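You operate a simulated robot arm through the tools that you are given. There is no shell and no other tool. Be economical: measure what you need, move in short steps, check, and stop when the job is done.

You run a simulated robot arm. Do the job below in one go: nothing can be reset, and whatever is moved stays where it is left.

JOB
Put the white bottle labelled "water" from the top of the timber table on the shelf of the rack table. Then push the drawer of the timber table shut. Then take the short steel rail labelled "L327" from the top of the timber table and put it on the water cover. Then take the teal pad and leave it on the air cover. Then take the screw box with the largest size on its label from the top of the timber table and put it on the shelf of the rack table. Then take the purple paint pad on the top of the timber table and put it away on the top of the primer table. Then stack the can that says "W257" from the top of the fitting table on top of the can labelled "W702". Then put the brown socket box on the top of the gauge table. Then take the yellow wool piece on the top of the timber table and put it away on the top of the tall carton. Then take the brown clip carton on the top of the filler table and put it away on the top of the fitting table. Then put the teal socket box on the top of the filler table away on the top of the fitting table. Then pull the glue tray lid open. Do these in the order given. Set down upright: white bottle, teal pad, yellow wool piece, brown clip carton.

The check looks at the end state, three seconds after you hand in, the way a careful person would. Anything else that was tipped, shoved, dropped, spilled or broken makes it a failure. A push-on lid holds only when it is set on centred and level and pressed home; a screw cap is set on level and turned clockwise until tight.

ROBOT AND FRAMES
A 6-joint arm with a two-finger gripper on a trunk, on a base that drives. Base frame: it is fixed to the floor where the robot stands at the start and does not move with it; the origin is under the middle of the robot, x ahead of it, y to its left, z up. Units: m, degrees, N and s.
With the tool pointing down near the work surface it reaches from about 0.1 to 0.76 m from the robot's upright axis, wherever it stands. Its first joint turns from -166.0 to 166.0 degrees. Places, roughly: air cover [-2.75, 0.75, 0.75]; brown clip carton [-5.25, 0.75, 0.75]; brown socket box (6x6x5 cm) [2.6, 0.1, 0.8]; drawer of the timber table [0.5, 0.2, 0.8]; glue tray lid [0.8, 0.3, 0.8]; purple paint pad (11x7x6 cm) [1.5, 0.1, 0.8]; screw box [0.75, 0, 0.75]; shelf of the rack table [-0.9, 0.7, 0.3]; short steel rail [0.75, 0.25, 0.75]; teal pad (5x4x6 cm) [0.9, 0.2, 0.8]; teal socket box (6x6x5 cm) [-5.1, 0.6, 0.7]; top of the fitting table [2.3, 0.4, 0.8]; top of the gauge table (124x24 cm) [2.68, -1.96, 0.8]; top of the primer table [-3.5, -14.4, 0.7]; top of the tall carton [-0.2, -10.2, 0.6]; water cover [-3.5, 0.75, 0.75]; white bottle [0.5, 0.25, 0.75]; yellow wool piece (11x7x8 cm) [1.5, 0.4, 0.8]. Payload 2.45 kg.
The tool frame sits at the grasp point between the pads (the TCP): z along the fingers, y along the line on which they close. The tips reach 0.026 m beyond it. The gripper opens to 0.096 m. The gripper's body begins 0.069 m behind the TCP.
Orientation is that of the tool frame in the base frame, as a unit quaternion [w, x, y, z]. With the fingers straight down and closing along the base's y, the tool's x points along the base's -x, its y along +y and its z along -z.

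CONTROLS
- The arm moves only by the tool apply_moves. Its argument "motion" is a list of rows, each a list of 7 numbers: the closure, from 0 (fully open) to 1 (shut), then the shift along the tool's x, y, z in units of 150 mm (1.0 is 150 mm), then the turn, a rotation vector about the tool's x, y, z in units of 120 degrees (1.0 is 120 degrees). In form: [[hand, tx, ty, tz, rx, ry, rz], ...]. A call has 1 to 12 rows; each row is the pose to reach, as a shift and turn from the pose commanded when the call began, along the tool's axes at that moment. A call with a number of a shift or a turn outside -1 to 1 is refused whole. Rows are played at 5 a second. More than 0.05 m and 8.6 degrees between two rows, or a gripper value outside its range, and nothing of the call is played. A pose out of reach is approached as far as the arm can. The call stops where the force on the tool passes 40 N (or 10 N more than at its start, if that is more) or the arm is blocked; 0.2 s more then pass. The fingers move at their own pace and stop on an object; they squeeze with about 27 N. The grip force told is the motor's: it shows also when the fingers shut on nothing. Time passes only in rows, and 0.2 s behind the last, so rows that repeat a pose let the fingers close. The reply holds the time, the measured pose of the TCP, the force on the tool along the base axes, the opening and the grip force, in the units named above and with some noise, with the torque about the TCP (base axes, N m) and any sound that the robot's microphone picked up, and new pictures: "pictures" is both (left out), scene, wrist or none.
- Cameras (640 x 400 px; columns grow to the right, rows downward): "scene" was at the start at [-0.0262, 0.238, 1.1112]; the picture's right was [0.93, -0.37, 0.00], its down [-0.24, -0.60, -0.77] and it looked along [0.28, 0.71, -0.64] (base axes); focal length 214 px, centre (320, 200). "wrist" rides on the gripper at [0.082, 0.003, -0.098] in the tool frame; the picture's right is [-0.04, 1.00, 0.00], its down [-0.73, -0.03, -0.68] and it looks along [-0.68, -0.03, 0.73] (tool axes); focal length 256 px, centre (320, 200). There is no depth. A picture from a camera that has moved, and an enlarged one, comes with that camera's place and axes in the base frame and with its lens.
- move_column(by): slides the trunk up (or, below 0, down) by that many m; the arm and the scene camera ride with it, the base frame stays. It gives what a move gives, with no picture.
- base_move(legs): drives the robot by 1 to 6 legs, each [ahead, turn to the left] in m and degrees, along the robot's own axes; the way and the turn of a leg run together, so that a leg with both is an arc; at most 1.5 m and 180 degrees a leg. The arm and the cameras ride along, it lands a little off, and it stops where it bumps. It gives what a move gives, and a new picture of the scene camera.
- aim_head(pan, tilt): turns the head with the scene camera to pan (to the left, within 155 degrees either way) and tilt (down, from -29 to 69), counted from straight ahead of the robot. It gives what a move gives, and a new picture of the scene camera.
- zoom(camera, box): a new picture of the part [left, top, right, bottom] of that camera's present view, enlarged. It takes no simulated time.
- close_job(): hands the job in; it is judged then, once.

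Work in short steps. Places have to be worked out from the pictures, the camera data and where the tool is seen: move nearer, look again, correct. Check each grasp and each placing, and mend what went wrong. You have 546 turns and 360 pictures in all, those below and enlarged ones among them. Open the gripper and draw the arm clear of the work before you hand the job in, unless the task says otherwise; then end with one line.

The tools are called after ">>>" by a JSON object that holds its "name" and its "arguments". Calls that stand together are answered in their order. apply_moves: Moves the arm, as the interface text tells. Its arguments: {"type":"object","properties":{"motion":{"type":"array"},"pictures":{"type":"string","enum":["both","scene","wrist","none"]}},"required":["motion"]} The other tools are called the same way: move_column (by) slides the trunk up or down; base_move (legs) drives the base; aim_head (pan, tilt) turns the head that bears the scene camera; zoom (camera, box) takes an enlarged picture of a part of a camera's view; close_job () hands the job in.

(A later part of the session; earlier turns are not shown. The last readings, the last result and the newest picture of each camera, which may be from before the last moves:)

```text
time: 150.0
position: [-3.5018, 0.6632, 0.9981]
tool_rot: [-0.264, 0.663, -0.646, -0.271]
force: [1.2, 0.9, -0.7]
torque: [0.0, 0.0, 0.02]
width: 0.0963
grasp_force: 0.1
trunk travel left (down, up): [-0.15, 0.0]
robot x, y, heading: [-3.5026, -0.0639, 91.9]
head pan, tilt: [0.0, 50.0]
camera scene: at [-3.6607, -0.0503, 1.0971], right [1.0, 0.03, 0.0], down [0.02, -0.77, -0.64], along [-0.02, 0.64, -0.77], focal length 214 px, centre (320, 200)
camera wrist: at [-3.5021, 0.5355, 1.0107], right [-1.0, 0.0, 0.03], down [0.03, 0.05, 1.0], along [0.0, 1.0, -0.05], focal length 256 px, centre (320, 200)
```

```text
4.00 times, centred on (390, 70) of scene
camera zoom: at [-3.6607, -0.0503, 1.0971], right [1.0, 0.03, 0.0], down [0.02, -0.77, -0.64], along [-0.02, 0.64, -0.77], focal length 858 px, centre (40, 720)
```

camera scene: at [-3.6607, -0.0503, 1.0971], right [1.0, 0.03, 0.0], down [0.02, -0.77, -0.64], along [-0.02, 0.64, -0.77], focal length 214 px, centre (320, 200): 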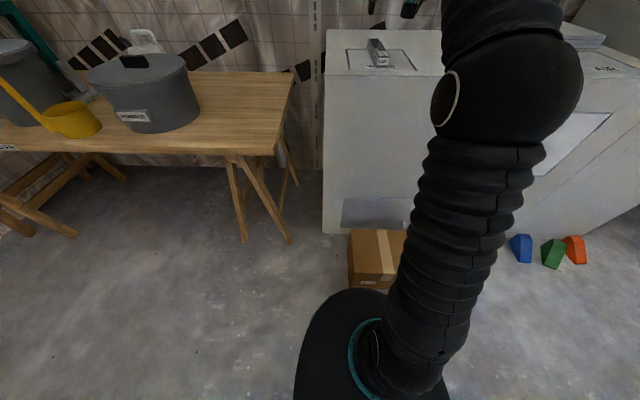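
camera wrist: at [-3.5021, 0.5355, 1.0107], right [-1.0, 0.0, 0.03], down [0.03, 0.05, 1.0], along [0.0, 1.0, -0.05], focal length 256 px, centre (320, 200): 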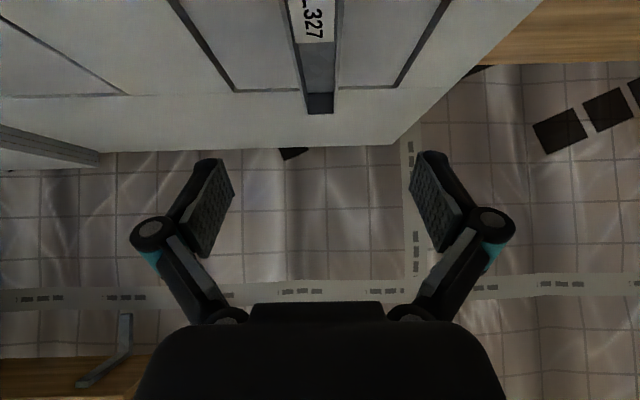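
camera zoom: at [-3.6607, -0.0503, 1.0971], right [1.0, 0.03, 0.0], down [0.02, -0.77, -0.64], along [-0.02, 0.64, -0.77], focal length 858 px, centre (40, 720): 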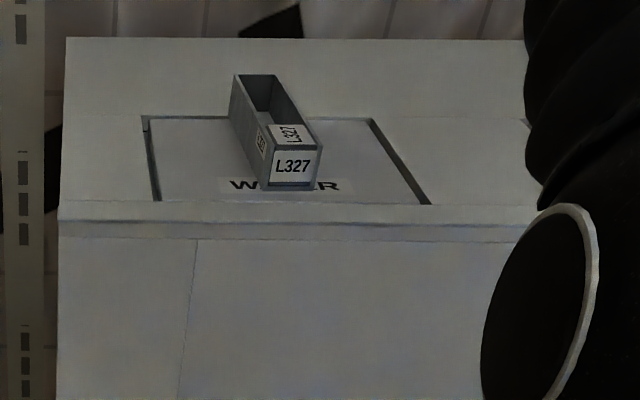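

Rail is on the WATER cover. I tuck the arm and drive back to the timber table for the teal pad.

>>> {"name": "apply_moves", "arguments": {"motion": [[0, 0.2, 0, -0.2, 0, 0, 0], [0, 0.4, 0, -0.4, 0, 0, 0], [0, 0.6, 0, -0.6, 0, 0, 0], [0, 0.8, 0, -0.8, 0, 0, 0], [0, 1, 0, -1, 0, 0, 0]], "pictures": "none"}}

>>> {"name": "base_move", "arguments": {"legs": [[-0.44, 0], [0, -92], [1.5, 0], [1.5, 0], [1.35, 0], [0, 90]]}}

```text
time: 151.2
position: [-3.4943, 0.4494, 1.0002]
tool_rot: [-0.264, 0.664, -0.645, -0.271]
force: [0.2, 0.8, -0.4]
torque: [0.02, -0.02, -0.02]
width: 0.096
grasp_force: 0.1
trunk travel left (down, up): [-0.15, 0.0]
robot x, y, heading: [-3.5063, -0.0637, 91.9]
head pan, tilt: [0.0, 50.0]
```

```text
time: 182.1
position: [0.9232, -0.0685, 1.001]
tool_rot: [0.272, -0.643, 0.666, 0.263]
force: [-1.0, 0.4, -0.3]
torque: [0.0, -0.02, -0.02]
width: 0.0961
grasp_force: 0.1
trunk travel left (down, up): [-0.15, 0.0]
robot x, y, heading: [0.8779, -0.5813, 88.0]
head pan, tilt: [0.0, 50.0]
camera scene: at [0.7246, -0.5566, 1.0971], right [1.0, -0.03, 0.0], down [-0.03, -0.77, -0.64], along [0.02, 0.64, -0.77], focal length 214 px, centre (320, 200)
```

scene: 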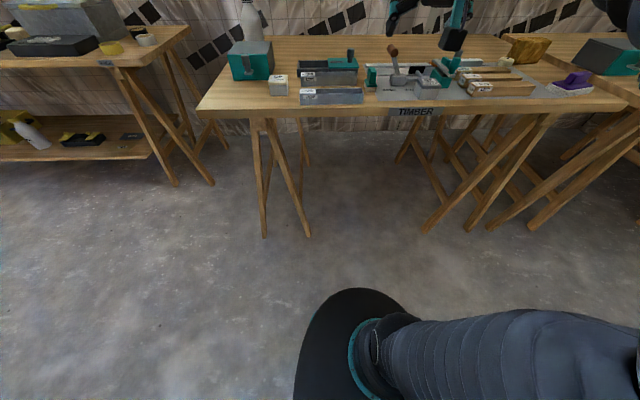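

I turn the hand down above the pad area and look.

>>> {"name": "apply_moves", "arguments": {"motion": [[0, -0.05, 0, 0.05, 0, 0.0625, 0], [0, -0.1, 0, 0.1, 0, 0.125, 0], [0, -0.2, 0, 0.2, 0, 0.1875, 0], [0, -0.3, 0, 0.3, 0, 0.25, 0], [0, -0.4, 0, 0.45, 0, 0.3125, 0], [0, -0.5, 0, 0.55, 0, 0.375, 0]], "pictures": "wrist"}}

```text
time: 183.5
position: [0.9241, 0.019, 0.9519]
tool_rot: [-0.001, -0.695, 0.719, -0.002]
force: [-1.0, -0.5, 1.2]
torque: [0.04, 0.01, -0.02]
width: 0.0961
grasp_force: 0.0
out of reach, approached as far as the arm can: row 6
trunk travel left (down, up): [-0.15, 0.0]
robot x, y, heading: [0.8799, -0.5776, 88.0]
head pan, tilt: [0.0, 50.0]
camera wrist: at [0.9184, -0.0639, 1.0517], right [-1.0, 0.07, 0.0], down [0.05, 0.74, 0.68], along [0.05, 0.67, -0.74], focal length 256 px, centre (320, 200)
```

wrist: 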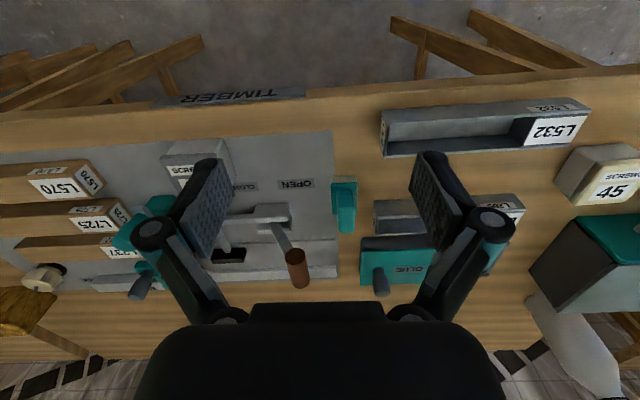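

>>> {"name": "zoom", "arguments": {"camera": "wrist", "box": [220, 150, 460, 300]}}

```text
2.67 times, centred on (340, 225) of wrist
camera zoom: at [0.9184, -0.0639, 1.0517], right [-1.0, 0.07, 0.0], down [0.05, 0.74, 0.68], along [0.05, 0.67, -0.74], focal length 683 px, centre (267, 133)
```

zoom: 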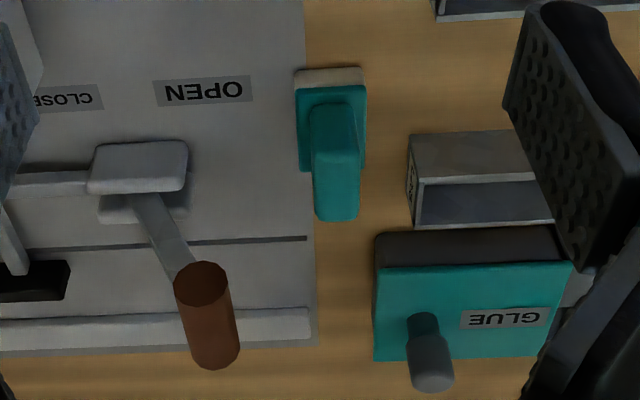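

Pad handle is at ≈(0.905,0.148), top z≈0.86. It is too far at this height, so I drive 0.13 closer, and check again.

>>> {"name": "base_move", "arguments": {"legs": [[0.13, 0]]}}

>>> {"name": "apply_moves", "arguments": {"motion": [[0.45, 0, 0.08, 0.05, 0, 0, 0], [0.45, 0, 0.15, 0.1, 0, 0, 0], [0.45, 0, 0.15, 0.1, 0, 0, 0]], "pictures": "wrist"}}

```text
time: 184.8
position: [0.9295, 0.1524, 0.9525]
tool_rot: [-0.001, -0.695, 0.719, -0.001]
force: [0.7, 0.0, 0.3]
torque: [-0.01, 0.02, -0.01]
width: 0.0958
grasp_force: 0.1
trunk travel left (down, up): [-0.15, 0.0]
robot x, y, heading: [0.8837, -0.4478, 88.1]
head pan, tilt: [0.0, 50.0]
camera scene: at [0.729, -0.423, 1.0971], right [1.0, -0.03, 0.0], down [-0.03, -0.77, -0.64], along [0.02, 0.64, -0.77], focal length 214 px, centre (320, 200)
```

scene: 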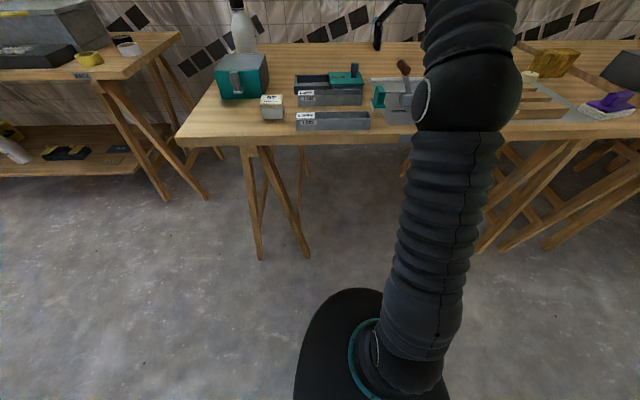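

```text
time: 185.6
position: [0.9065, 0.1543, 0.9373]
tool_rot: [-0.001, -0.695, 0.719, -0.001]
force: [-0.2, 0.4, -0.8]
torque: [-0.01, 0.0, 0.04]
width: 0.0528
grasp_force: 0.0
trunk travel left (down, up): [-0.15, 0.0]
robot x, y, heading: [0.8868, -0.4501, 88.1]
head pan, tilt: [0.0, 50.0]
camera wrist: at [0.9008, 0.0704, 1.0362], right [-1.0, 0.08, 0.0], down [0.06, 0.73, 0.68], along [0.05, 0.67, -0.74], focal length 256 px, centre (320, 200)
```

wrist: 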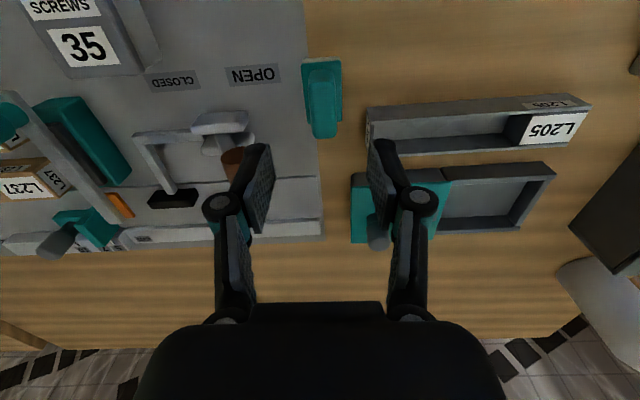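

Handle is at (0.904,0.147). I descend to z≈0.855 and close.

>>> {"name": "apply_moves", "arguments": {"motion": [[0.45, 0.05, 0.02, 0.2, 0, 0, 0], [0.45, 0.05, 0.02, 0.4, 0, 0, 0], [0.45, 0.05, 0.02, 0.55, 0, 0, 0], [0.45, 0.05, 0.02, 0.55, 0, 0, 0], [1, 0.05, 0.02, 0.55, 0, 0, 0], [1, 0.05, 0.02, 0.55, 0, 0, 0], [1, 0.05, 0.02, 0.55, 0, 0, 0]], "pictures": "wrist"}}

```text
time: 187.2
position: [0.9036, 0.1469, 0.854]
tool_rot: [-0.001, -0.695, 0.719, -0.001]
force: [0.0, 0.2, 0.0]
torque: [0.03, -0.03, 0.03]
width: 0.0189
grasp_force: 27.5
trunk travel left (down, up): [-0.15, 0.0]
robot x, y, heading: [0.8855, -0.4463, 88.2]
head pan, tilt: [0.0, 50.0]
camera wrist: at [0.8976, 0.0643, 0.9537], right [-1.0, 0.08, 0.0], down [0.05, 0.73, 0.68], along [0.05, 0.67, -0.74], focal length 256 px, centre (320, 200)
```

wrist: 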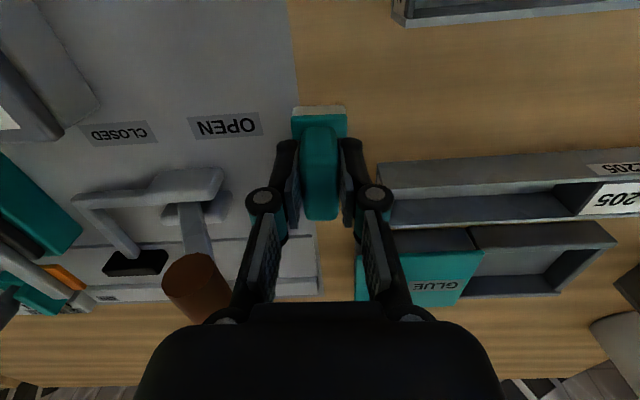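

Gripped at 19 mm. I lift and tuck back.

>>> {"name": "apply_moves", "arguments": {"motion": [[1, 0, 0, -0.2, 0, 0, 0], [1, 0, 0, -0.45, 0, 0, 0], [1, 0.25, 0, -0.65, 0, 0, 0], [1, 0.5, 0, -0.85, 0, 0, 0], [1, 0.75, 0, -0.95, 0, 0, 0], [1, 1, 0, -0.98, 0, 0, 0]], "pictures": "wrist"}}

>>> {"name": "base_move", "arguments": {"legs": [[-0.1, 0], [0, 92], [1.5, 0], [1.5, 0], [0.76, 0], [0, -90]]}}

>>> {"name": "aim_head", "arguments": {"pan": 0, "tilt": 40}}

```text
time: 188.6
position: [0.8997, -0.0035, 1.0028]
tool_rot: [-0.001, -0.695, 0.719, -0.001]
force: [0.1, 0.5, -0.1]
torque: [-0.06, -0.01, -0.04]
width: 0.0191
grasp_force: 27.3
trunk travel left (down, up): [-0.15, 0.0]
robot x, y, heading: [0.8826, -0.4462, 87.8]
head pan, tilt: [0.0, 50.0]
camera wrist: at [0.8933, -0.0863, 1.1002], right [-1.0, 0.08, 0.0], down [0.06, 0.74, 0.68], along [0.05, 0.67, -0.74], focal length 256 px, centre (320, 200)
```

wrist: 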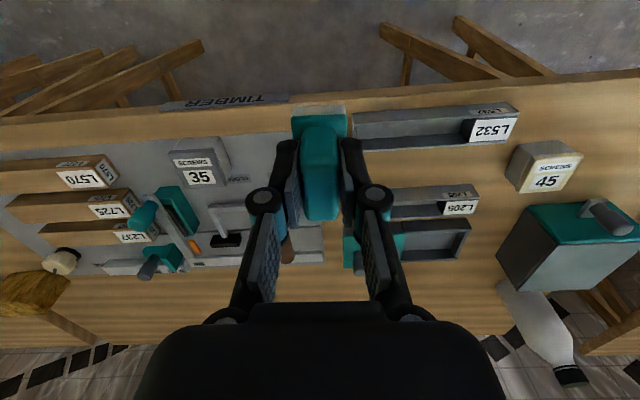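

```text
time: 215.5
position: [-2.9431, -0.2977, 1.0022]
tool_rot: [0.001, 0.727, -0.686, 0.001]
force: [-1.0, -0.1, 0.1]
torque: [-0.01, 0.0, 0.02]
width: 0.0192
grasp_force: 27.0
trunk travel left (down, up): [-0.15, 0.0]
robot x, y, heading: [-2.919, -0.7359, 93.7]
head pan, tilt: [0.0, 50.0]
camera scene: at [-3.0734, -0.7308, 1.0971], right [1.0, 0.06, 0.0], down [0.05, -0.76, -0.64], along [-0.04, 0.64, -0.77], focal length 214 px, centre (320, 200)
```

scene: 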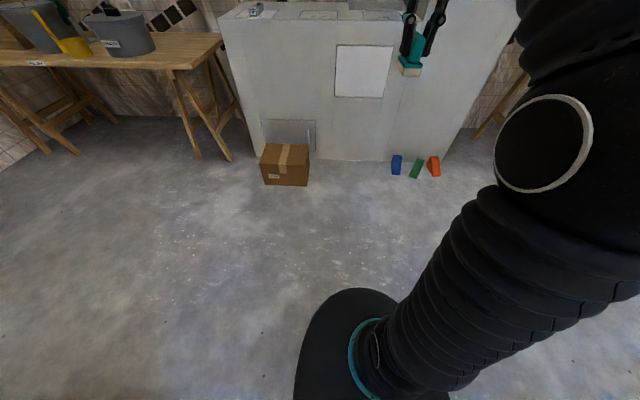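

```text
time: 216.2
position: [-2.9439, -0.2972, 1.001]
tool_rot: [0.001, 0.727, -0.686, 0.002]
force: [0.3, -0.3, -0.1]
torque: [-0.03, -0.02, 0.01]
width: 0.0188
grasp_force: 27.2
trunk travel left (down, up): [-0.15, 0.0]
robot x, y, heading: [-2.9162, -0.7437, 93.4]
head pan, tilt: [0.0, 40.0]
camera scene: at [-3.0739, -0.7228, 1.1113], right [1.0, 0.06, 0.0], down [0.04, -0.64, -0.77], along [-0.05, 0.76, -0.64], focal length 214 px, centre (320, 200)
```

scene: 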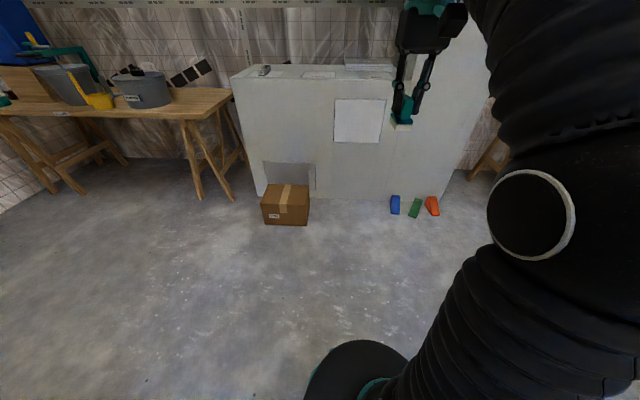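

I turn slightly and drive up to the ledge near AIR.

>>> {"name": "base_move", "arguments": {"legs": [[0, -7], [0.86, 0], [0, 3]]}}

>>> {"name": "apply_moves", "arguments": {"motion": [[1, -0.1, 0, 0.1, 0, 0, 0], [1, -0.3, 0, 0.2, 0, 0, 0], [1, -0.5, 0, 0.3, 0, 0, 0], [1, -0.5, 0, 0.3, 0, 0, 0]]}}

```text
time: 221.8
position: [-2.8512, 0.5708, 1.0022]
tool_rot: [-0.001, -0.7, 0.714, -0.002]
force: [-0.2, -0.1, -0.8]
torque: [0.0, -0.05, -0.01]
width: 0.019
grasp_force: 27.6
trunk travel left (down, up): [-0.15, 0.0]
robot x, y, heading: [-2.8608, 0.1294, 89.1]
head pan, tilt: [0.0, 40.0]
camera scene: at [-3.0151, 0.157, 1.1113], right [1.0, -0.02, 0.0], down [-0.01, -0.64, -0.77], along [0.01, 0.77, -0.64], focal length 214 px, centre (320, 200)
```

scene: 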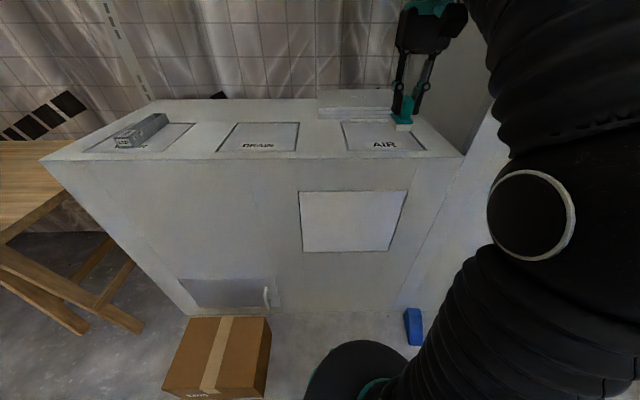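

```text
time: 222.8
position: [-2.8488, 0.6462, 0.9571]
tool_rot: [-0.002, -0.699, 0.715, -0.002]
force: [0.5, 0.3, -0.8]
torque: [0.02, 0.01, -0.03]
width: 0.019
grasp_force: 27.0
trunk travel left (down, up): [-0.15, 0.0]
robot x, y, heading: [-2.8629, 0.1296, 89.0]
head pan, tilt: [0.0, 40.0]
camera scene: at [-3.015, 0.157, 1.1113], right [1.0, -0.02, 0.0], down [-0.01, -0.64, -0.77], along [0.01, 0.77, -0.64], focal length 214 px, centre (320, 200)
camera wrist: at [-2.8539, 0.5636, 1.0556], right [-1.0, 0.06, 0.0], down [0.04, 0.74, 0.68], along [0.04, 0.68, -0.74], focal length 256 px, centre (320, 200)
```

scene: 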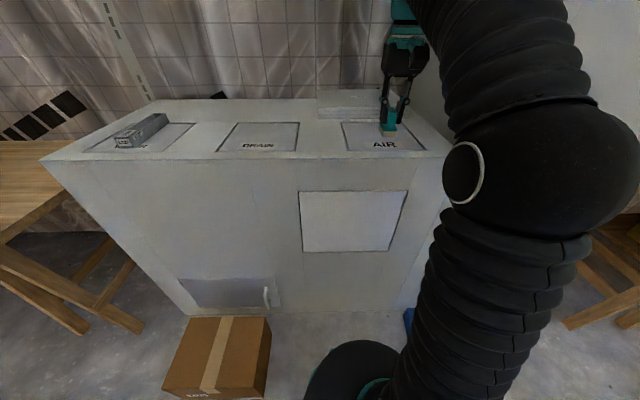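
wrist: 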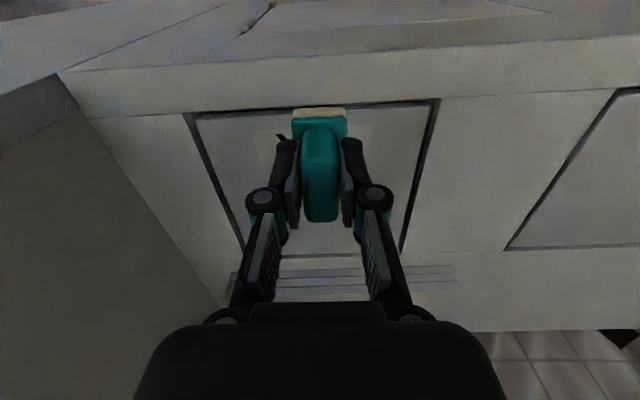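

AIR cover centre ≈(-2.845,0.735). I move over it and lower.

>>> {"name": "apply_moves", "arguments": {"motion": [[1, -0.2, 0, 0.05, 0, 0, 0], [1, -0.4, 0, 0.1, 0, 0, 0], [1, -0.59, 0, 0.18, 0, 0, 0], [1, -0.59, 0, 0.22, 0, 0, 0], [1, -0.59, 0, 0.25, 0, 0, 0], [1, -0.59, 0, 0.25, 0, 0, 0]], "pictures": "wrist"}}

```text
time: 224.2
position: [-2.8495, 0.734, 0.9192]
tool_rot: [-0.002, -0.7, 0.714, -0.001]
force: [0.4, 0.4, 0.1]
torque: [0.0, -0.03, 0.0]
width: 0.0186
grasp_force: 27.3
trunk travel left (down, up): [-0.15, 0.0]
robot x, y, heading: [-2.8635, 0.125, 88.9]
head pan, tilt: [0.0, 40.0]
camera wrist: at [-2.8536, 0.652, 1.0175], right [-1.0, 0.06, 0.0], down [0.04, 0.74, 0.68], along [0.04, 0.68, -0.74], focal length 256 px, centre (320, 200)
```

wrist: 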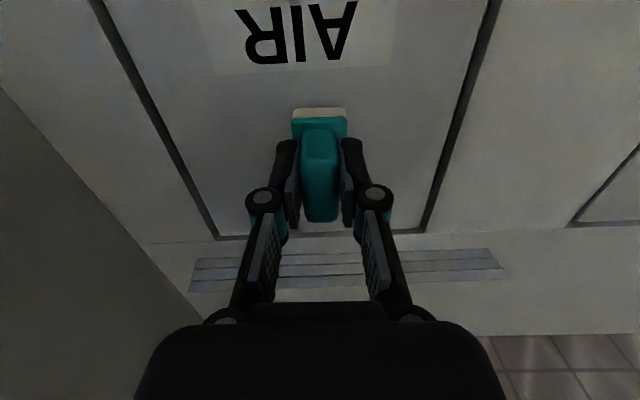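

Centred on AIR. Lower the last few mm.

>>> {"name": "apply_moves", "arguments": {"motion": [[1, 0, 0, 0.02, 0, 0, 0], [1, 0, 0, 0.035, 0, 0, 0], [1, 0, 0, 0.05, 0, 0, 0], [1, 0, 0, 0.05, 0, 0, 0]], "pictures": "none"}}

```text
time: 225.2
position: [-2.848, 0.7349, 0.9139]
tool_rot: [0.0, -0.7, 0.714, 0.0]
force: [1.1, 5.3, 23.1]
torque: [0.18, 0.01, 0.0]
width: 0.0191
grasp_force: 27.1
trunk travel left (down, up): [-0.15, 0.0]
robot x, y, heading: [-2.8615, 0.1268, 88.9]
head pan, tilt: [0.0, 40.0]
```

Contact. I release and lift off.

>>> {"name": "apply_moves", "arguments": {"motion": [[0.5, 0, 0, 0, 0, 0, 0], [0.5, 0, 0, -0.01, 0, 0, 0], [0.5, 0, 0, -0.15, 0, 0, 0], [0.5, 0.1, 0, -0.3, 0, 0, 0], [0.5, 0.35, 0, -0.45, 0, 0, 0], [0, 0.6, 0, -0.55, 0, 0, 0], [0, 0.85, 0, -0.6, 0, 0, 0]]}}

```text
time: 226.8
position: [-2.8516, 0.6071, 1.0011]
tool_rot: [-0.001, -0.701, 0.713, -0.001]
force: [1.8, 1.0, -0.2]
torque: [-0.06, -0.01, 0.01]
width: 0.096
grasp_force: 0.0
trunk travel left (down, up): [-0.15, 0.0]
robot x, y, heading: [-2.8602, 0.1313, 88.9]
head pan, tilt: [0.0, 40.0]
camera scene: at [-3.015, 0.1575, 1.1113], right [1.0, -0.02, 0.0], down [-0.01, -0.64, -0.77], along [0.01, 0.77, -0.64], focal length 214 px, centre (320, 200)
camera wrist: at [-2.857, 0.5246, 1.0986], right [-1.0, 0.06, 0.0], down [0.04, 0.74, 0.68], along [0.04, 0.67, -0.74], focal length 256 px, centre (320, 200)
```

scene: 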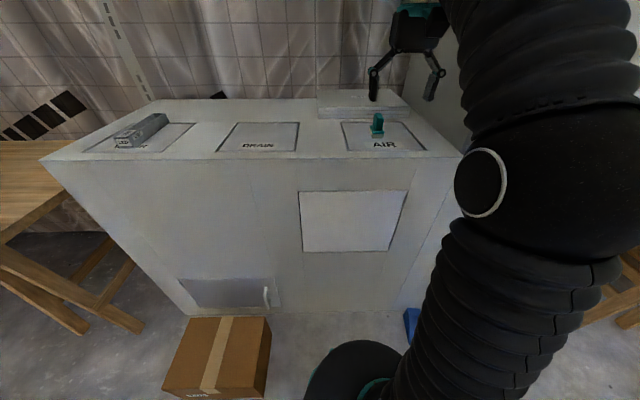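
wrist: 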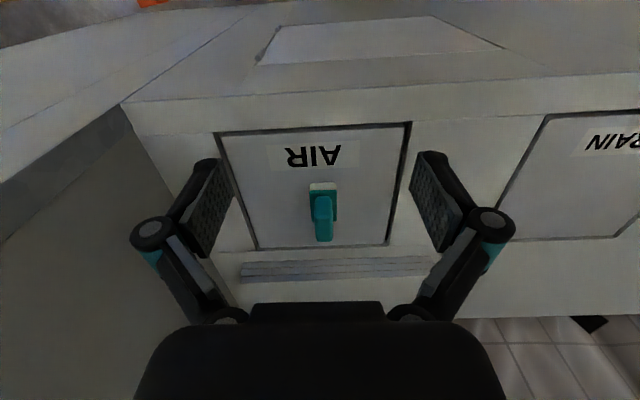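

Pad stands on AIR. I go back for the screw box at the timber table.

>>> {"name": "base_move", "arguments": {"legs": [[-0.62, 0], [0, -89], [1.5, 0], [1.5, 0], [0.55, 0], [0, 90]]}}

>>> {"name": "aim_head", "arguments": {"pan": -30, "tilt": 30}}

```text
time: 254.8
position: [0.6547, 0.0055, 1.0001]
tool_rot: [0.0, 0.727, -0.686, 0.001]
force: [1.0, -0.6, -0.4]
torque: [0.04, -0.02, 0.02]
width: 0.0961
grasp_force: 0.0
trunk travel left (down, up): [-0.15, 0.0]
robot x, y, heading: [0.6791, -0.4723, 93.3]
head pan, tilt: [0.0, 40.0]
camera scene: at [0.526, -0.4553, 1.1113], right [1.0, 0.06, 0.0], down [0.04, -0.64, -0.77], along [-0.05, 0.76, -0.64], focal length 214 px, centre (320, 200)
```

scene: 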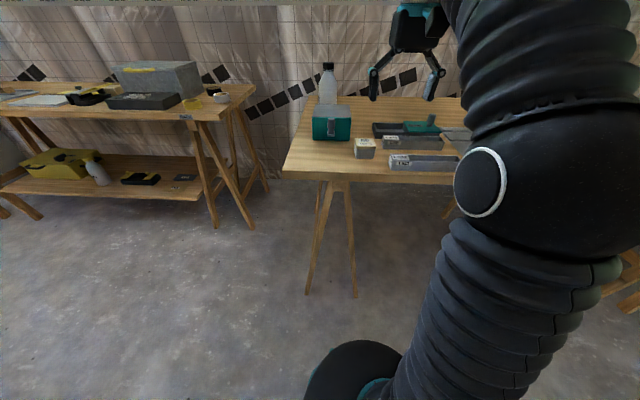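

```text
time: 255.8
position: [0.6548, 0.0054, 1.0004]
tool_rot: [0.002, 0.727, -0.686, 0.001]
force: [0.1, -0.5, -0.4]
torque: [-0.02, 0.01, 0.0]
width: 0.096
grasp_force: 0.0
trunk travel left (down, up): [-0.15, 0.0]
robot x, y, heading: [0.683, -0.4704, 93.3]
head pan, tilt: [-30.0, 30.0]
camera scene: at [0.5715, -0.4593, 1.1266], right [0.89, -0.45, 0.0], down [-0.22, -0.45, -0.87], along [0.39, 0.77, -0.5], focal length 214 px, centre (320, 200)
```

scene: 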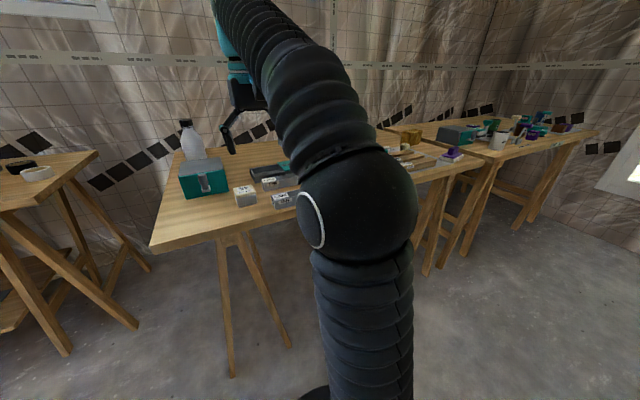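

I look further right past the arm to check for other screw boxes.

>>> {"name": "aim_head", "arguments": {"pan": -48, "tilt": 22}}

>>> {"name": "zoom", "arguments": {"camera": "wrist", "box": [0, 60, 640, 320]}}

```text
time: 256.6
position: [0.655, 0.006, 1.0011]
tool_rot: [0.001, 0.727, -0.687, 0.0]
force: [-0.2, 0.6, -0.5]
torque: [-0.01, -0.03, -0.04]
width: 0.0961
grasp_force: 0.2
trunk travel left (down, up): [-0.15, 0.0]
robot x, y, heading: [0.6791, -0.4716, 93.8]
head pan, tilt: [-48.0, 22.0]
camera scene: at [0.5962, -0.4741, 1.1395], right [0.71, -0.7, 0.0], down [-0.26, -0.27, -0.93], along [0.65, 0.66, -0.37], focal length 214 px, centre (320, 200)
```

scene: 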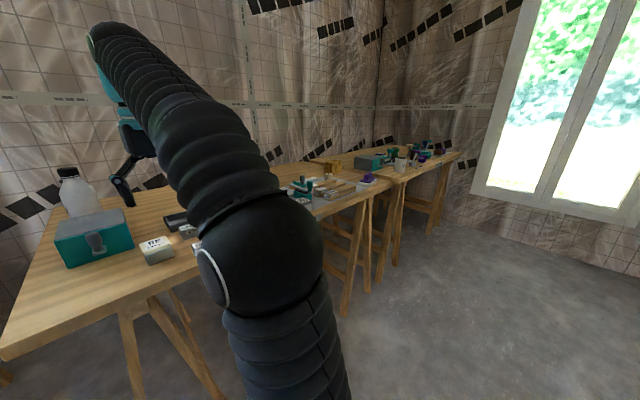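

```text
1.00 times, centred on (320, 190) of wrist (not enlarged: the box is as wide or as high as the picture)
camera zoom: at [0.6555, -0.077, 1.099], right [-1.0, -0.02, 0.0], down [-0.01, 0.74, 0.68], along [-0.01, 0.68, -0.74], focal length 256 px, centre (320, 210)
```

zoom: 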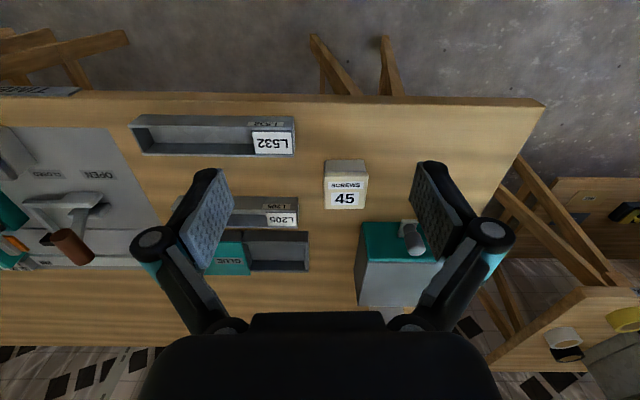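

>>> {"name": "zoom", "arguments": {"camera": "scene", "box": [270, 130, 480, 230]}}

```text
3.05 times, centred on (375, 180) of scene
camera zoom: at [0.5962, -0.4741, 1.1395], right [0.71, -0.7, 0.0], down [-0.26, -0.27, -0.93], along [0.65, 0.66, -0.37], focal length 654 px, centre (152, 261)
```

zoom: 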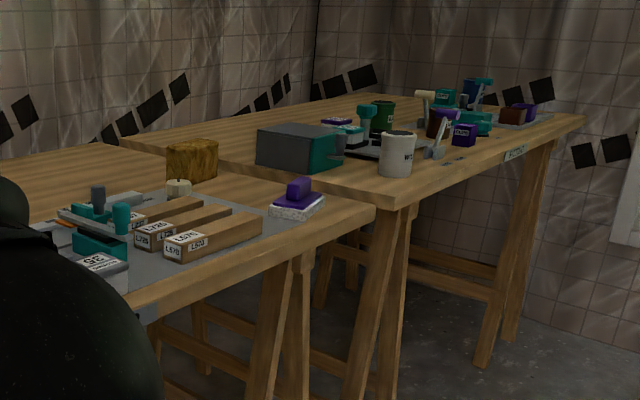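

Only 35 and 45 screw boxes are on the timber table; 45 it is, at ≈(0.62,0.135), ~4 cm tall. I correct yaw and then pitch 45°.

>>> {"name": "apply_moves", "arguments": {"motion": [[0, 0, 0.12, 0.15, 0, 0, 0.014], [0, 0, 0.233, 0.33, 0, 0, 0.028]], "pictures": "none"}}

>>> {"name": "apply_moves", "arguments": {"motion": [[0, 0, 0, 0, 0, -0.0625, 0], [0, 0, 0, 0.05, 0, -0.125, 0], [0, 0, 0, 0.1, 0, -0.1875, 0], [0, 0, 0, 0.15, 0, -0.25, 0], [0, 0, 0, 0.2, 0, -0.3125, 0], [0, 0, 0, 0.2, 0, -0.375, 0], [0, 0, 0, 0.2, 0, -0.375, 0]], "pictures": "wrist"}}

```text
time: 257.2
position: [0.6182, 0.0058, 0.9508]
tool_rot: [-0.001, -0.706, 0.708, 0.0]
force: [-1.0, -1.0, 1.0]
torque: [0.05, -0.02, 0.0]
width: 0.0957
grasp_force: 0.1
trunk travel left (down, up): [-0.15, 0.0]
robot x, y, heading: [0.6821, -0.4728, 93.4]
head pan, tilt: [-48.0, 22.0]
```

```text
time: 258.8
position: [0.6193, 0.0024, 0.9213]
tool_rot: [-0.27, 0.654, -0.654, -0.269]
force: [-0.6, 0.4, 0.1]
torque: [-0.01, -0.01, 0.0]
width: 0.096
grasp_force: 0.0
trunk travel left (down, up): [-0.15, 0.0]
robot x, y, heading: [0.6823, -0.4722, 93.5]
head pan, tilt: [-48.0, 22.0]
camera wrist: at [0.6153, -0.1247, 0.9326], right [-1.0, 0.03, 0.03], down [0.03, 0.04, 1.0], along [0.03, 1.0, -0.04], focal length 256 px, centre (320, 200)
```

wrist: 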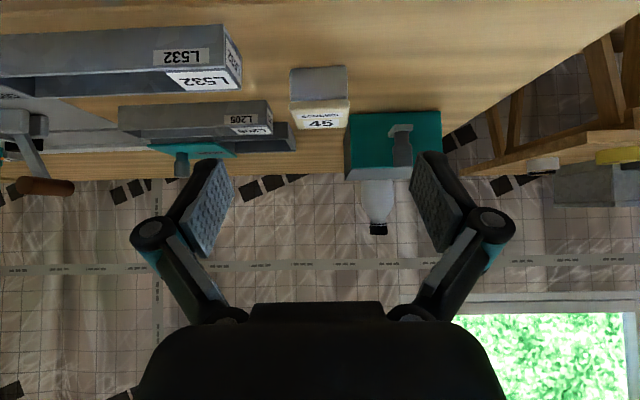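

Box centre ≈(0.621,0.145). I move above it along the approach.

>>> {"name": "apply_moves", "arguments": {"motion": [[0.2, -0.1, 0, 0.2, 0, 0, 0], [0.2, -0.2, 0, 0.4, 0, 0, 0], [0.2, -0.28, 0, 0.6, 0, 0, 0], [0.2, -0.33, -0.01, 0.8, 0, 0, 0], [0.2, -0.33, -0.01, 0.8, 0, 0, 0]], "pictures": "wrist"}}

```text
time: 260.0
position: [0.6192, 0.1232, 0.8713]
tool_rot: [0.271, -0.653, 0.654, 0.27]
force: [-0.7, 0.2, 1.0]
torque: [-0.01, -0.02, -0.01]
width: 0.0765
grasp_force: 0.1
trunk travel left (down, up): [-0.15, 0.0]
robot x, y, heading: [0.6848, -0.4763, 93.3]
head pan, tilt: [-48.0, 22.0]
camera wrist: at [0.6162, -0.0052, 0.8824], right [-1.0, 0.03, 0.03], down [0.03, 0.04, 1.0], along [0.03, 1.0, -0.04], focal length 256 px, centre (320, 200)
```

wrist: 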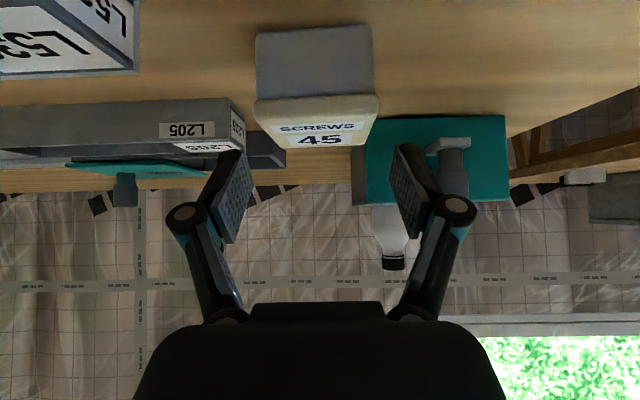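

Aligned in x. I descend to z≈0.83 at the box centre and close.

>>> {"name": "apply_moves", "arguments": {"motion": [[0.2, 0.05, 0, 0.1, 0, 0, 0], [0.2, 0.1, 0, 0.17, 0, 0, 0], [0.2, 0.151, 0, 0.236, 0, 0, 0], [0.2, 0.151, 0, 0.236, 0, 0, 0], [1, 0.151, 0, 0.236, 0, 0, 0], [1, 0.151, 0, 0.236, 0, 0, 0], [1, 0.151, 0, 0.236, 0, 0, 0]], "pictures": "wrist"}}

```text
time: 261.6
position: [0.6219, 0.1317, 0.8322]
tool_rot: [0.271, -0.653, 0.654, 0.27]
force: [-0.8, 0.3, 3.8]
torque: [0.11, -0.16, 0.06]
width: 0.0544
grasp_force: 26.8
trunk travel left (down, up): [-0.15, 0.0]
robot x, y, heading: [0.6821, -0.4702, 93.5]
head pan, tilt: [-48.0, 22.0]
camera wrist: at [0.6178, 0.0033, 0.8436], right [-1.0, 0.03, 0.03], down [0.03, 0.04, 1.0], along [0.03, 1.0, -0.04], focal length 256 px, centre (320, 200)
```

wrist: 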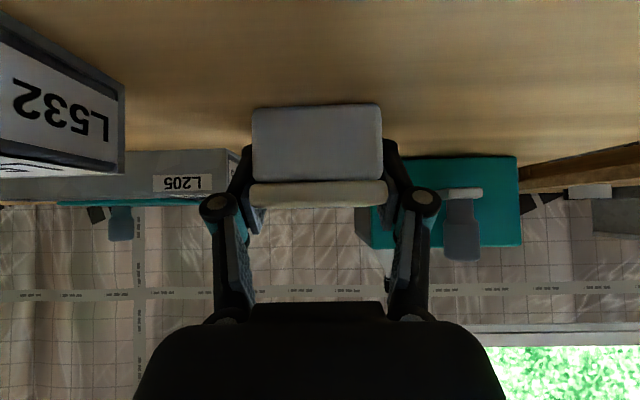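

Gripped at 54 mm across body and lid. I lift and retract.

>>> {"name": "apply_moves", "arguments": {"motion": [[1, -0.05, 0, -0.05, 0, 0, 0], [1, -0.2, 0, -0.2, 0, 0, 0], [1, -0.4, 0, -0.4, 0, 0, 0], [1, -0.5, 0, -0.6, 0, 0, 0], [1, -0.4, 0, -0.8, 0, 0, 0], [1, -0.25, 0, -1, 0, 0, 0]], "pictures": "wrist"}}

```text
time: 263.0
position: [0.6199, 0.0544, 0.9634]
tool_rot: [0.269, -0.654, 0.654, 0.269]
force: [0.0, 1.1, -2.9]
torque: [-0.04, 0.0, 0.01]
width: 0.0546
grasp_force: 26.8
trunk travel left (down, up): [-0.15, 0.0]
robot x, y, heading: [0.6828, -0.4744, 93.5]
head pan, tilt: [-48.0, 22.0]
camera wrist: at [0.6166, -0.0748, 0.9752], right [-1.0, 0.03, 0.03], down [0.03, 0.04, 1.0], along [0.03, 1.0, -0.04], focal length 256 px, centre (320, 200)
```

wrist: 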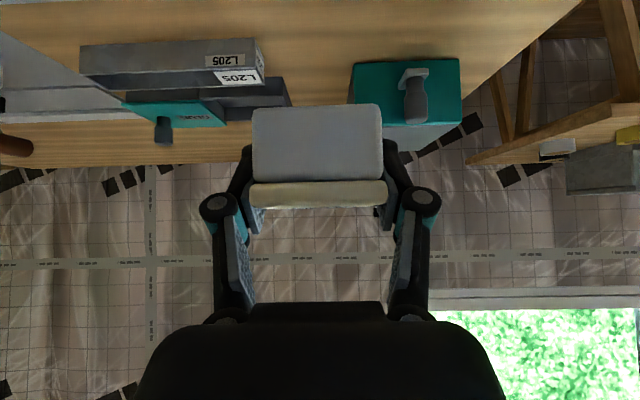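

I drive to the rack, stopping short so I can lower the box in front of the table edge before moving in.

>>> {"name": "base_move", "arguments": {"legs": [[0, 86.5], [1.5, 0], [0.26, 0], [0, -90], [0.2, 0]]}}

>>> {"name": "aim_head", "arguments": {"pan": 0, "tilt": 50}}

```text
time: 280.6
position: [-1.108, 0.2298, 0.9645]
tool_rot: [0.277, -0.637, 0.669, 0.263]
force: [-0.7, 0.0, -2.4]
torque: [-0.04, 0.03, 0.02]
width: 0.0547
grasp_force: 26.9
trunk travel left (down, up): [-0.15, 0.0]
robot x, y, heading: [-1.0738, -0.2964, 90.7]
head pan, tilt: [-48.0, 22.0]
camera scene: at [-1.1586, -0.296, 1.1395], right [0.68, -0.74, 0.0], down [-0.28, -0.25, -0.93], along [0.68, 0.63, -0.37], focal length 214 px, centre (320, 200)
```

scene: 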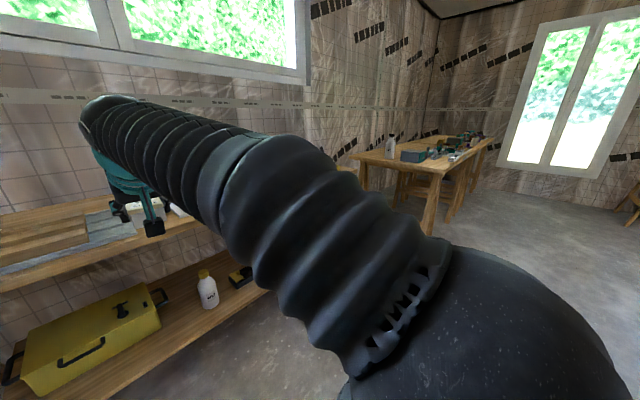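

```text
time: 281.8
position: [-1.1095, 0.2304, 0.9637]
tool_rot: [0.277, -0.637, 0.67, 0.263]
force: [1.0, 0.5, -2.9]
torque: [-0.03, 0.01, 0.0]
width: 0.0545
grasp_force: 26.6
trunk travel left (down, up): [-0.15, 0.0]
robot x, y, heading: [-1.0753, -0.3031, 90.7]
head pan, tilt: [0.0, 50.0]
camera scene: at [-1.2276, -0.2819, 1.0972], right [1.0, 0.01, 0.0], down [0.01, -0.77, -0.64], along [-0.01, 0.64, -0.77], focal length 214 px, centre (320, 200)
```

scene: 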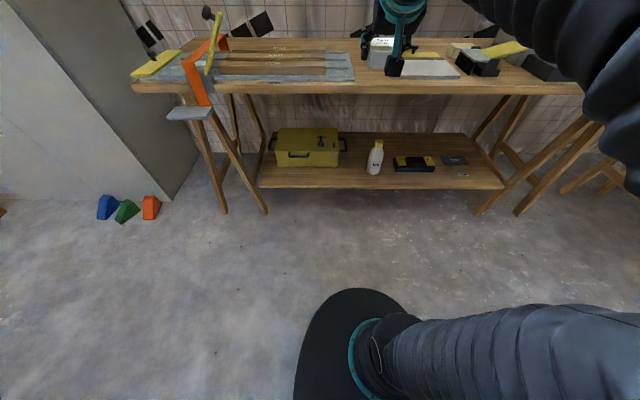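

Trunk down, then lower the arm in front of the rack.

>>> {"name": "move_column", "arguments": {"by": -0.15}}

>>> {"name": "apply_moves", "arguments": {"motion": [[1, 0.16, -0.05, 0.2, 0, 0, 0], [1, 0.32, -0.1, 0.4, 0, 0, 0], [1, 0.48, -0.15, 0.6, 0, 0, 0], [1, 0.68, -0.2, 0.8, 0, 0, 0], [1, 0.88, -0.25, 1, 0, 0, 0]], "pictures": "none"}}

>>> {"name": "apply_moves", "arguments": {"motion": [[1, 0.16, 0, 0.2, 0, 0, 0], [1, 0.32, 0, 0.4, 0, 0, 0], [1, 0.48, 0, 0.6, 0, 0, 0], [1, 0.68, 0, 0.8, 0, 0, 0], [1, 0.88, 0, 1, 0, 0, 0]], "pictures": "scene"}}

```text
time: 283.5
position: [-1.1096, 0.2296, 0.8136]
tool_rot: [0.277, -0.637, 0.67, 0.263]
force: [0.7, 0.4, -2.4]
torque: [-0.02, 0.0, 0.01]
width: 0.0545
grasp_force: 26.7
trunk travel left (down, up): [0.0, 0.15]
robot x, y, heading: [-1.0714, -0.2983, 90.7]
head pan, tilt: [0.0, 50.0]
```

```text
time: 284.7
position: [-1.0696, 0.2394, 0.6134]
tool_rot: [0.278, -0.637, 0.67, 0.263]
force: [0.5, 0.1, -2.2]
torque: [0.0, 0.01, 0.0]
width: 0.0547
grasp_force: 26.9
trunk travel left (down, up): [0.0, 0.15]
robot x, y, heading: [-1.0741, -0.2951, 90.6]
head pan, tilt: [0.0, 50.0]
```

```text
time: 286.1
position: [-1.0395, 0.2276, 0.3972]
tool_rot: [0.268, -0.564, 0.756, 0.195]
force: [0.0, 0.7, -2.8]
torque: [0.02, 0.01, 0.02]
width: 0.0547
grasp_force: 26.8
out of reach, approached as far as the arm can: row 4
trunk travel left (down, up): [0.0, 0.15]
robot x, y, heading: [-1.0716, -0.2962, 90.6]
head pan, tilt: [0.0, 50.0]
stopped in row 5: the arm was blocked; the commanded pose is now the measured one
camera scene: at [-1.2277, -0.282, 0.9472], right [1.0, 0.01, 0.0], down [0.01, -0.77, -0.64], along [-0.01, 0.64, -0.77], focal length 214 px, centre (320, 200)
```

scene: 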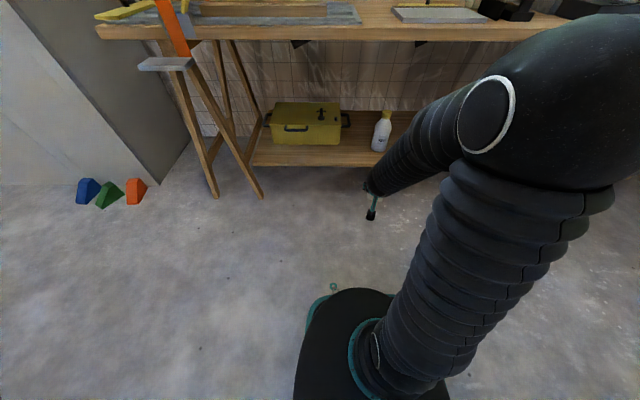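

The arm got blocked near its folding limit and the hand yawed ~17°; box still held. I move forward/up a bit while restoring the orientation.

>>> {"name": "apply_moves", "arguments": {"motion": [[1, -0.13, 0.04, 0.04, -0.02, -0.013, -0.02], [1, -0.26, 0.08, 0.08, -0.04, -0.026, -0.042], [1, -0.39, 0.12, 0.12, -0.06, -0.039, -0.062], [1, -0.524, 0.153, 0.163, -0.079, -0.052, -0.083], [1, -0.524, 0.153, 0.163, -0.079, -0.052, -0.083]]}}

```text
time: 287.3
position: [-1.0556, 0.3075, 0.4266]
tool_rot: [0.278, -0.636, 0.671, 0.26]
force: [-0.4, -0.3, -2.5]
torque: [0.03, 0.01, 0.01]
width: 0.0546
grasp_force: 27.3
out of reach, approached as far as the arm can: row 4, 5
trunk travel left (down, up): [0.0, 0.15]
robot x, y, heading: [-1.0737, -0.2945, 90.7]
head pan, tilt: [0.0, 50.0]
camera scene: at [-1.2277, -0.282, 0.9471], right [1.0, 0.01, 0.0], down [0.01, -0.77, -0.64], along [-0.01, 0.64, -0.77], focal length 214 px, centre (320, 200)
camera wrist: at [-1.0677, 0.1796, 0.4397], right [-1.0, 0.09, 0.02], down [0.03, 0.04, 1.0], along [0.09, 1.0, -0.04], focal length 256 px, centre (320, 200)
```

scene: 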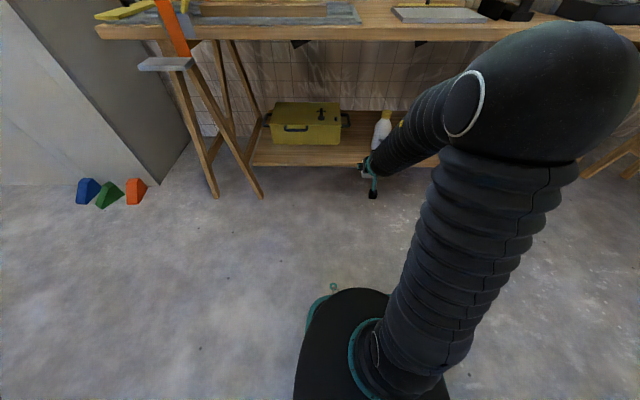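
wrist: 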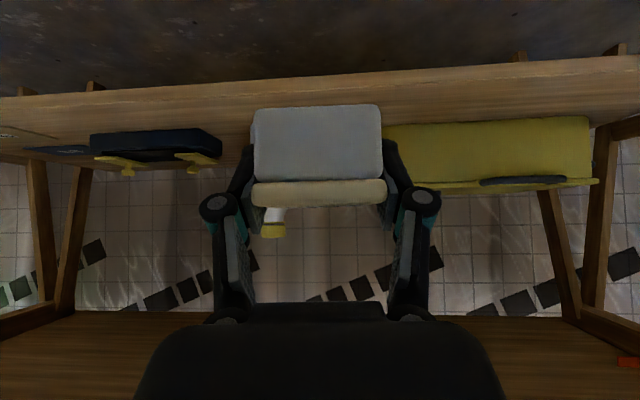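

Orientation restored. Now I drive the base ahead 0.24 so the box comes over the shelf's front.

>>> {"name": "base_move", "arguments": {"legs": [[0.24, 0]]}}

>>> {"name": "apply_moves", "arguments": {"motion": [[1, 0.1, 0, 0.1, 0, 0, 0], [1, 0.2, 0, 0.2, 0, 0, 0], [1, 0.3, 0, 0.3, 0, 0, 0], [1, 0.35, 0, 0.35, 0, 0, 0]]}}

```text
time: 289.1
position: [-1.0612, 0.5444, 0.4277]
tool_rot: [0.279, -0.636, 0.671, 0.26]
force: [0.6, -0.4, -2.2]
torque: [0.0, -0.02, 0.01]
width: 0.0543
grasp_force: 27.2
trunk travel left (down, up): [0.0, 0.15]
robot x, y, heading: [-1.078, -0.0628, 90.8]
head pan, tilt: [0.0, 50.0]
camera scene: at [-1.2308, -0.0451, 0.9471], right [1.0, 0.01, 0.0], down [0.01, -0.77, -0.64], along [-0.01, 0.64, -0.77], focal length 214 px, centre (320, 200)
```

scene: 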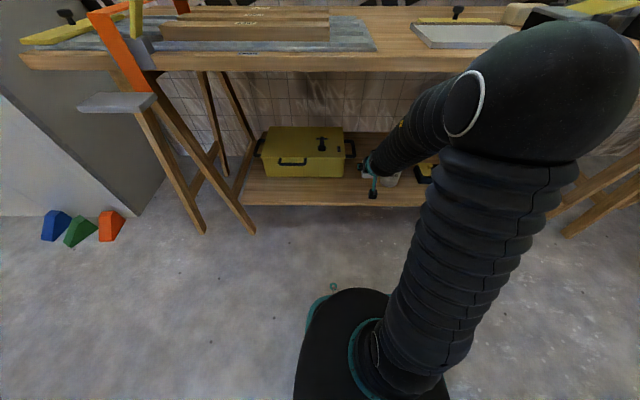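

```text
time: 290.1
position: [-1.0825, 0.5444, 0.3584]
tool_rot: [0.281, -0.635, 0.673, 0.255]
force: [0.5, 0.4, -2.7]
torque: [0.0, 0.0, -0.01]
width: 0.0546
grasp_force: 26.7
out of reach, approached as far as the arm can: row 2, 3, 4
trunk travel left (down, up): [0.0, 0.15]
robot x, y, heading: [-1.0774, -0.0615, 90.7]
head pan, tilt: [0.0, 50.0]
camera scene: at [-1.2308, -0.0451, 0.9471], right [1.0, 0.01, 0.0], down [0.01, -0.77, -0.64], along [-0.01, 0.64, -0.77], focal length 214 px, centre (320, 200)
camera wrist: at [-1.0942, 0.4161, 0.3709], right [-1.0, 0.09, 0.01], down [0.02, 0.04, 1.0], along [0.09, 0.99, -0.05], focal length 256 px, centre (320, 200)
```

scene: 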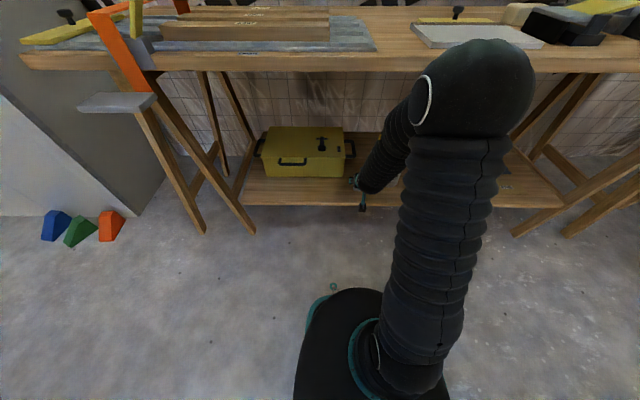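
wrist: 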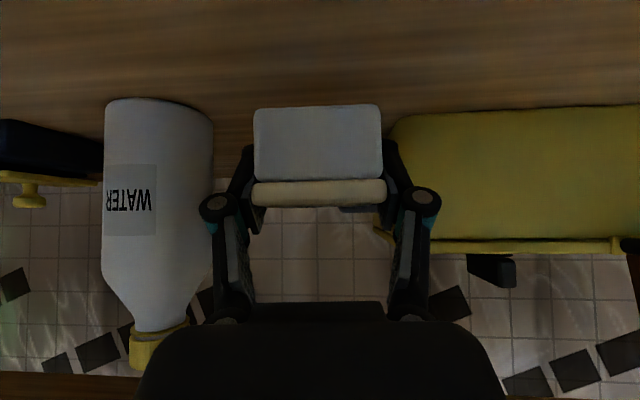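

Bottle, box and toolbox are well separated. The arm nears a folding limit; I continue down a bit with slight forward motion.

>>> {"name": "apply_moves", "arguments": {"motion": [[1, 0.0, 0, 0.07, 0, 0, 0], [1, 0.0, 0, 0.14, 0, 0, 0], [1, 0.0, 0, 0.2, 0, 0, 0], [1, 0.0, 0, 0.2, 0, 0, 0]], "pictures": "none"}}

```text
time: 291.1
position: [-1.0857, 0.5662, 0.3401]
tool_rot: [0.282, -0.634, 0.674, 0.254]
force: [0.2, 0.0, -2.6]
torque: [-0.02, 0.0, 0.02]
width: 0.0544
grasp_force: 27.1
out of reach, approached as far as the arm can: row 2, 3, 4
trunk travel left (down, up): [0.0, 0.15]
robot x, y, heading: [-1.0802, -0.0614, 90.6]
head pan, tilt: [0.0, 50.0]
```

I back the base 6 cm and extend the arm instead, to get the last 2–3 cm of depth.

>>> {"name": "base_move", "arguments": {"legs": [[-0.06, 0]]}}

>>> {"name": "apply_moves", "arguments": {"motion": [[1, -0.1, -0.06, 0.1, 0, 0, 0], [1, -0.14, -0.1, 0.24, 0, 0, 0], [1, -0.12, -0.1, 0.3, 0, 0, 0], [1, -0.12, -0.1, 0.3, 0, 0, 0]], "pictures": "wrist"}}

```text
time: 292.0
position: [-1.085, 0.5032, 0.3403]
tool_rot: [0.282, -0.635, 0.673, 0.254]
force: [-0.3, 0.2, -2.5]
torque: [-0.02, 0.0, -0.02]
width: 0.0547
grasp_force: 26.6
trunk travel left (down, up): [0.0, 0.15]
robot x, y, heading: [-1.0703, -0.122, 90.9]
head pan, tilt: [0.0, 50.0]
camera scene: at [-1.2299, -0.1064, 0.9471], right [1.0, 0.01, 0.0], down [0.01, -0.77, -0.64], along [-0.01, 0.64, -0.77], focal length 214 px, centre (320, 200)
```

scene: 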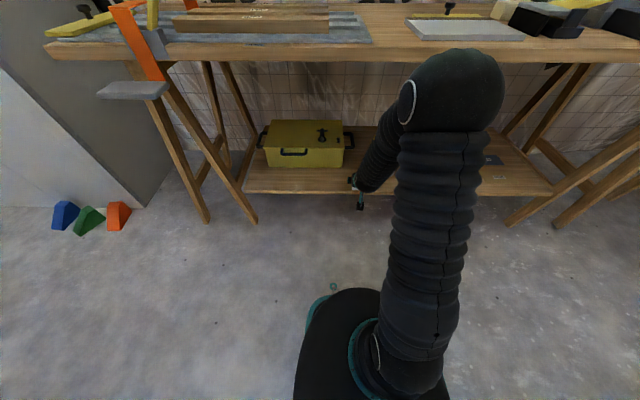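

```text
time: 293.0
position: [-1.0719, 0.5485, 0.3228]
tool_rot: [0.284, -0.633, 0.675, 0.25]
force: [1.0, -1.1, 3.4]
torque: [0.14, 0.12, 0.01]
width: 0.0546
grasp_force: 27.1
out of reach, approached as far as the arm can: row 2, 3, 4
trunk travel left (down, up): [0.0, 0.15]
robot x, y, heading: [-1.0762, -0.124, 91.1]
head pan, tilt: [0.0, 50.0]
camera wrist: at [-1.085, 0.4211, 0.3357], right [-0.99, 0.1, 0.01], down [0.01, 0.05, 1.0], along [0.1, 0.99, -0.05], focal length 256 px, centre (320, 200)
```

wrist: 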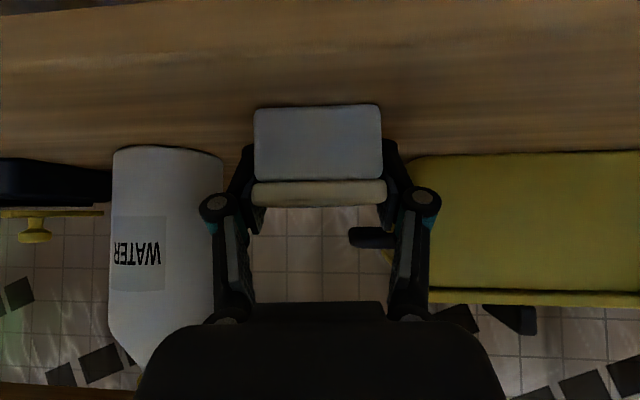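

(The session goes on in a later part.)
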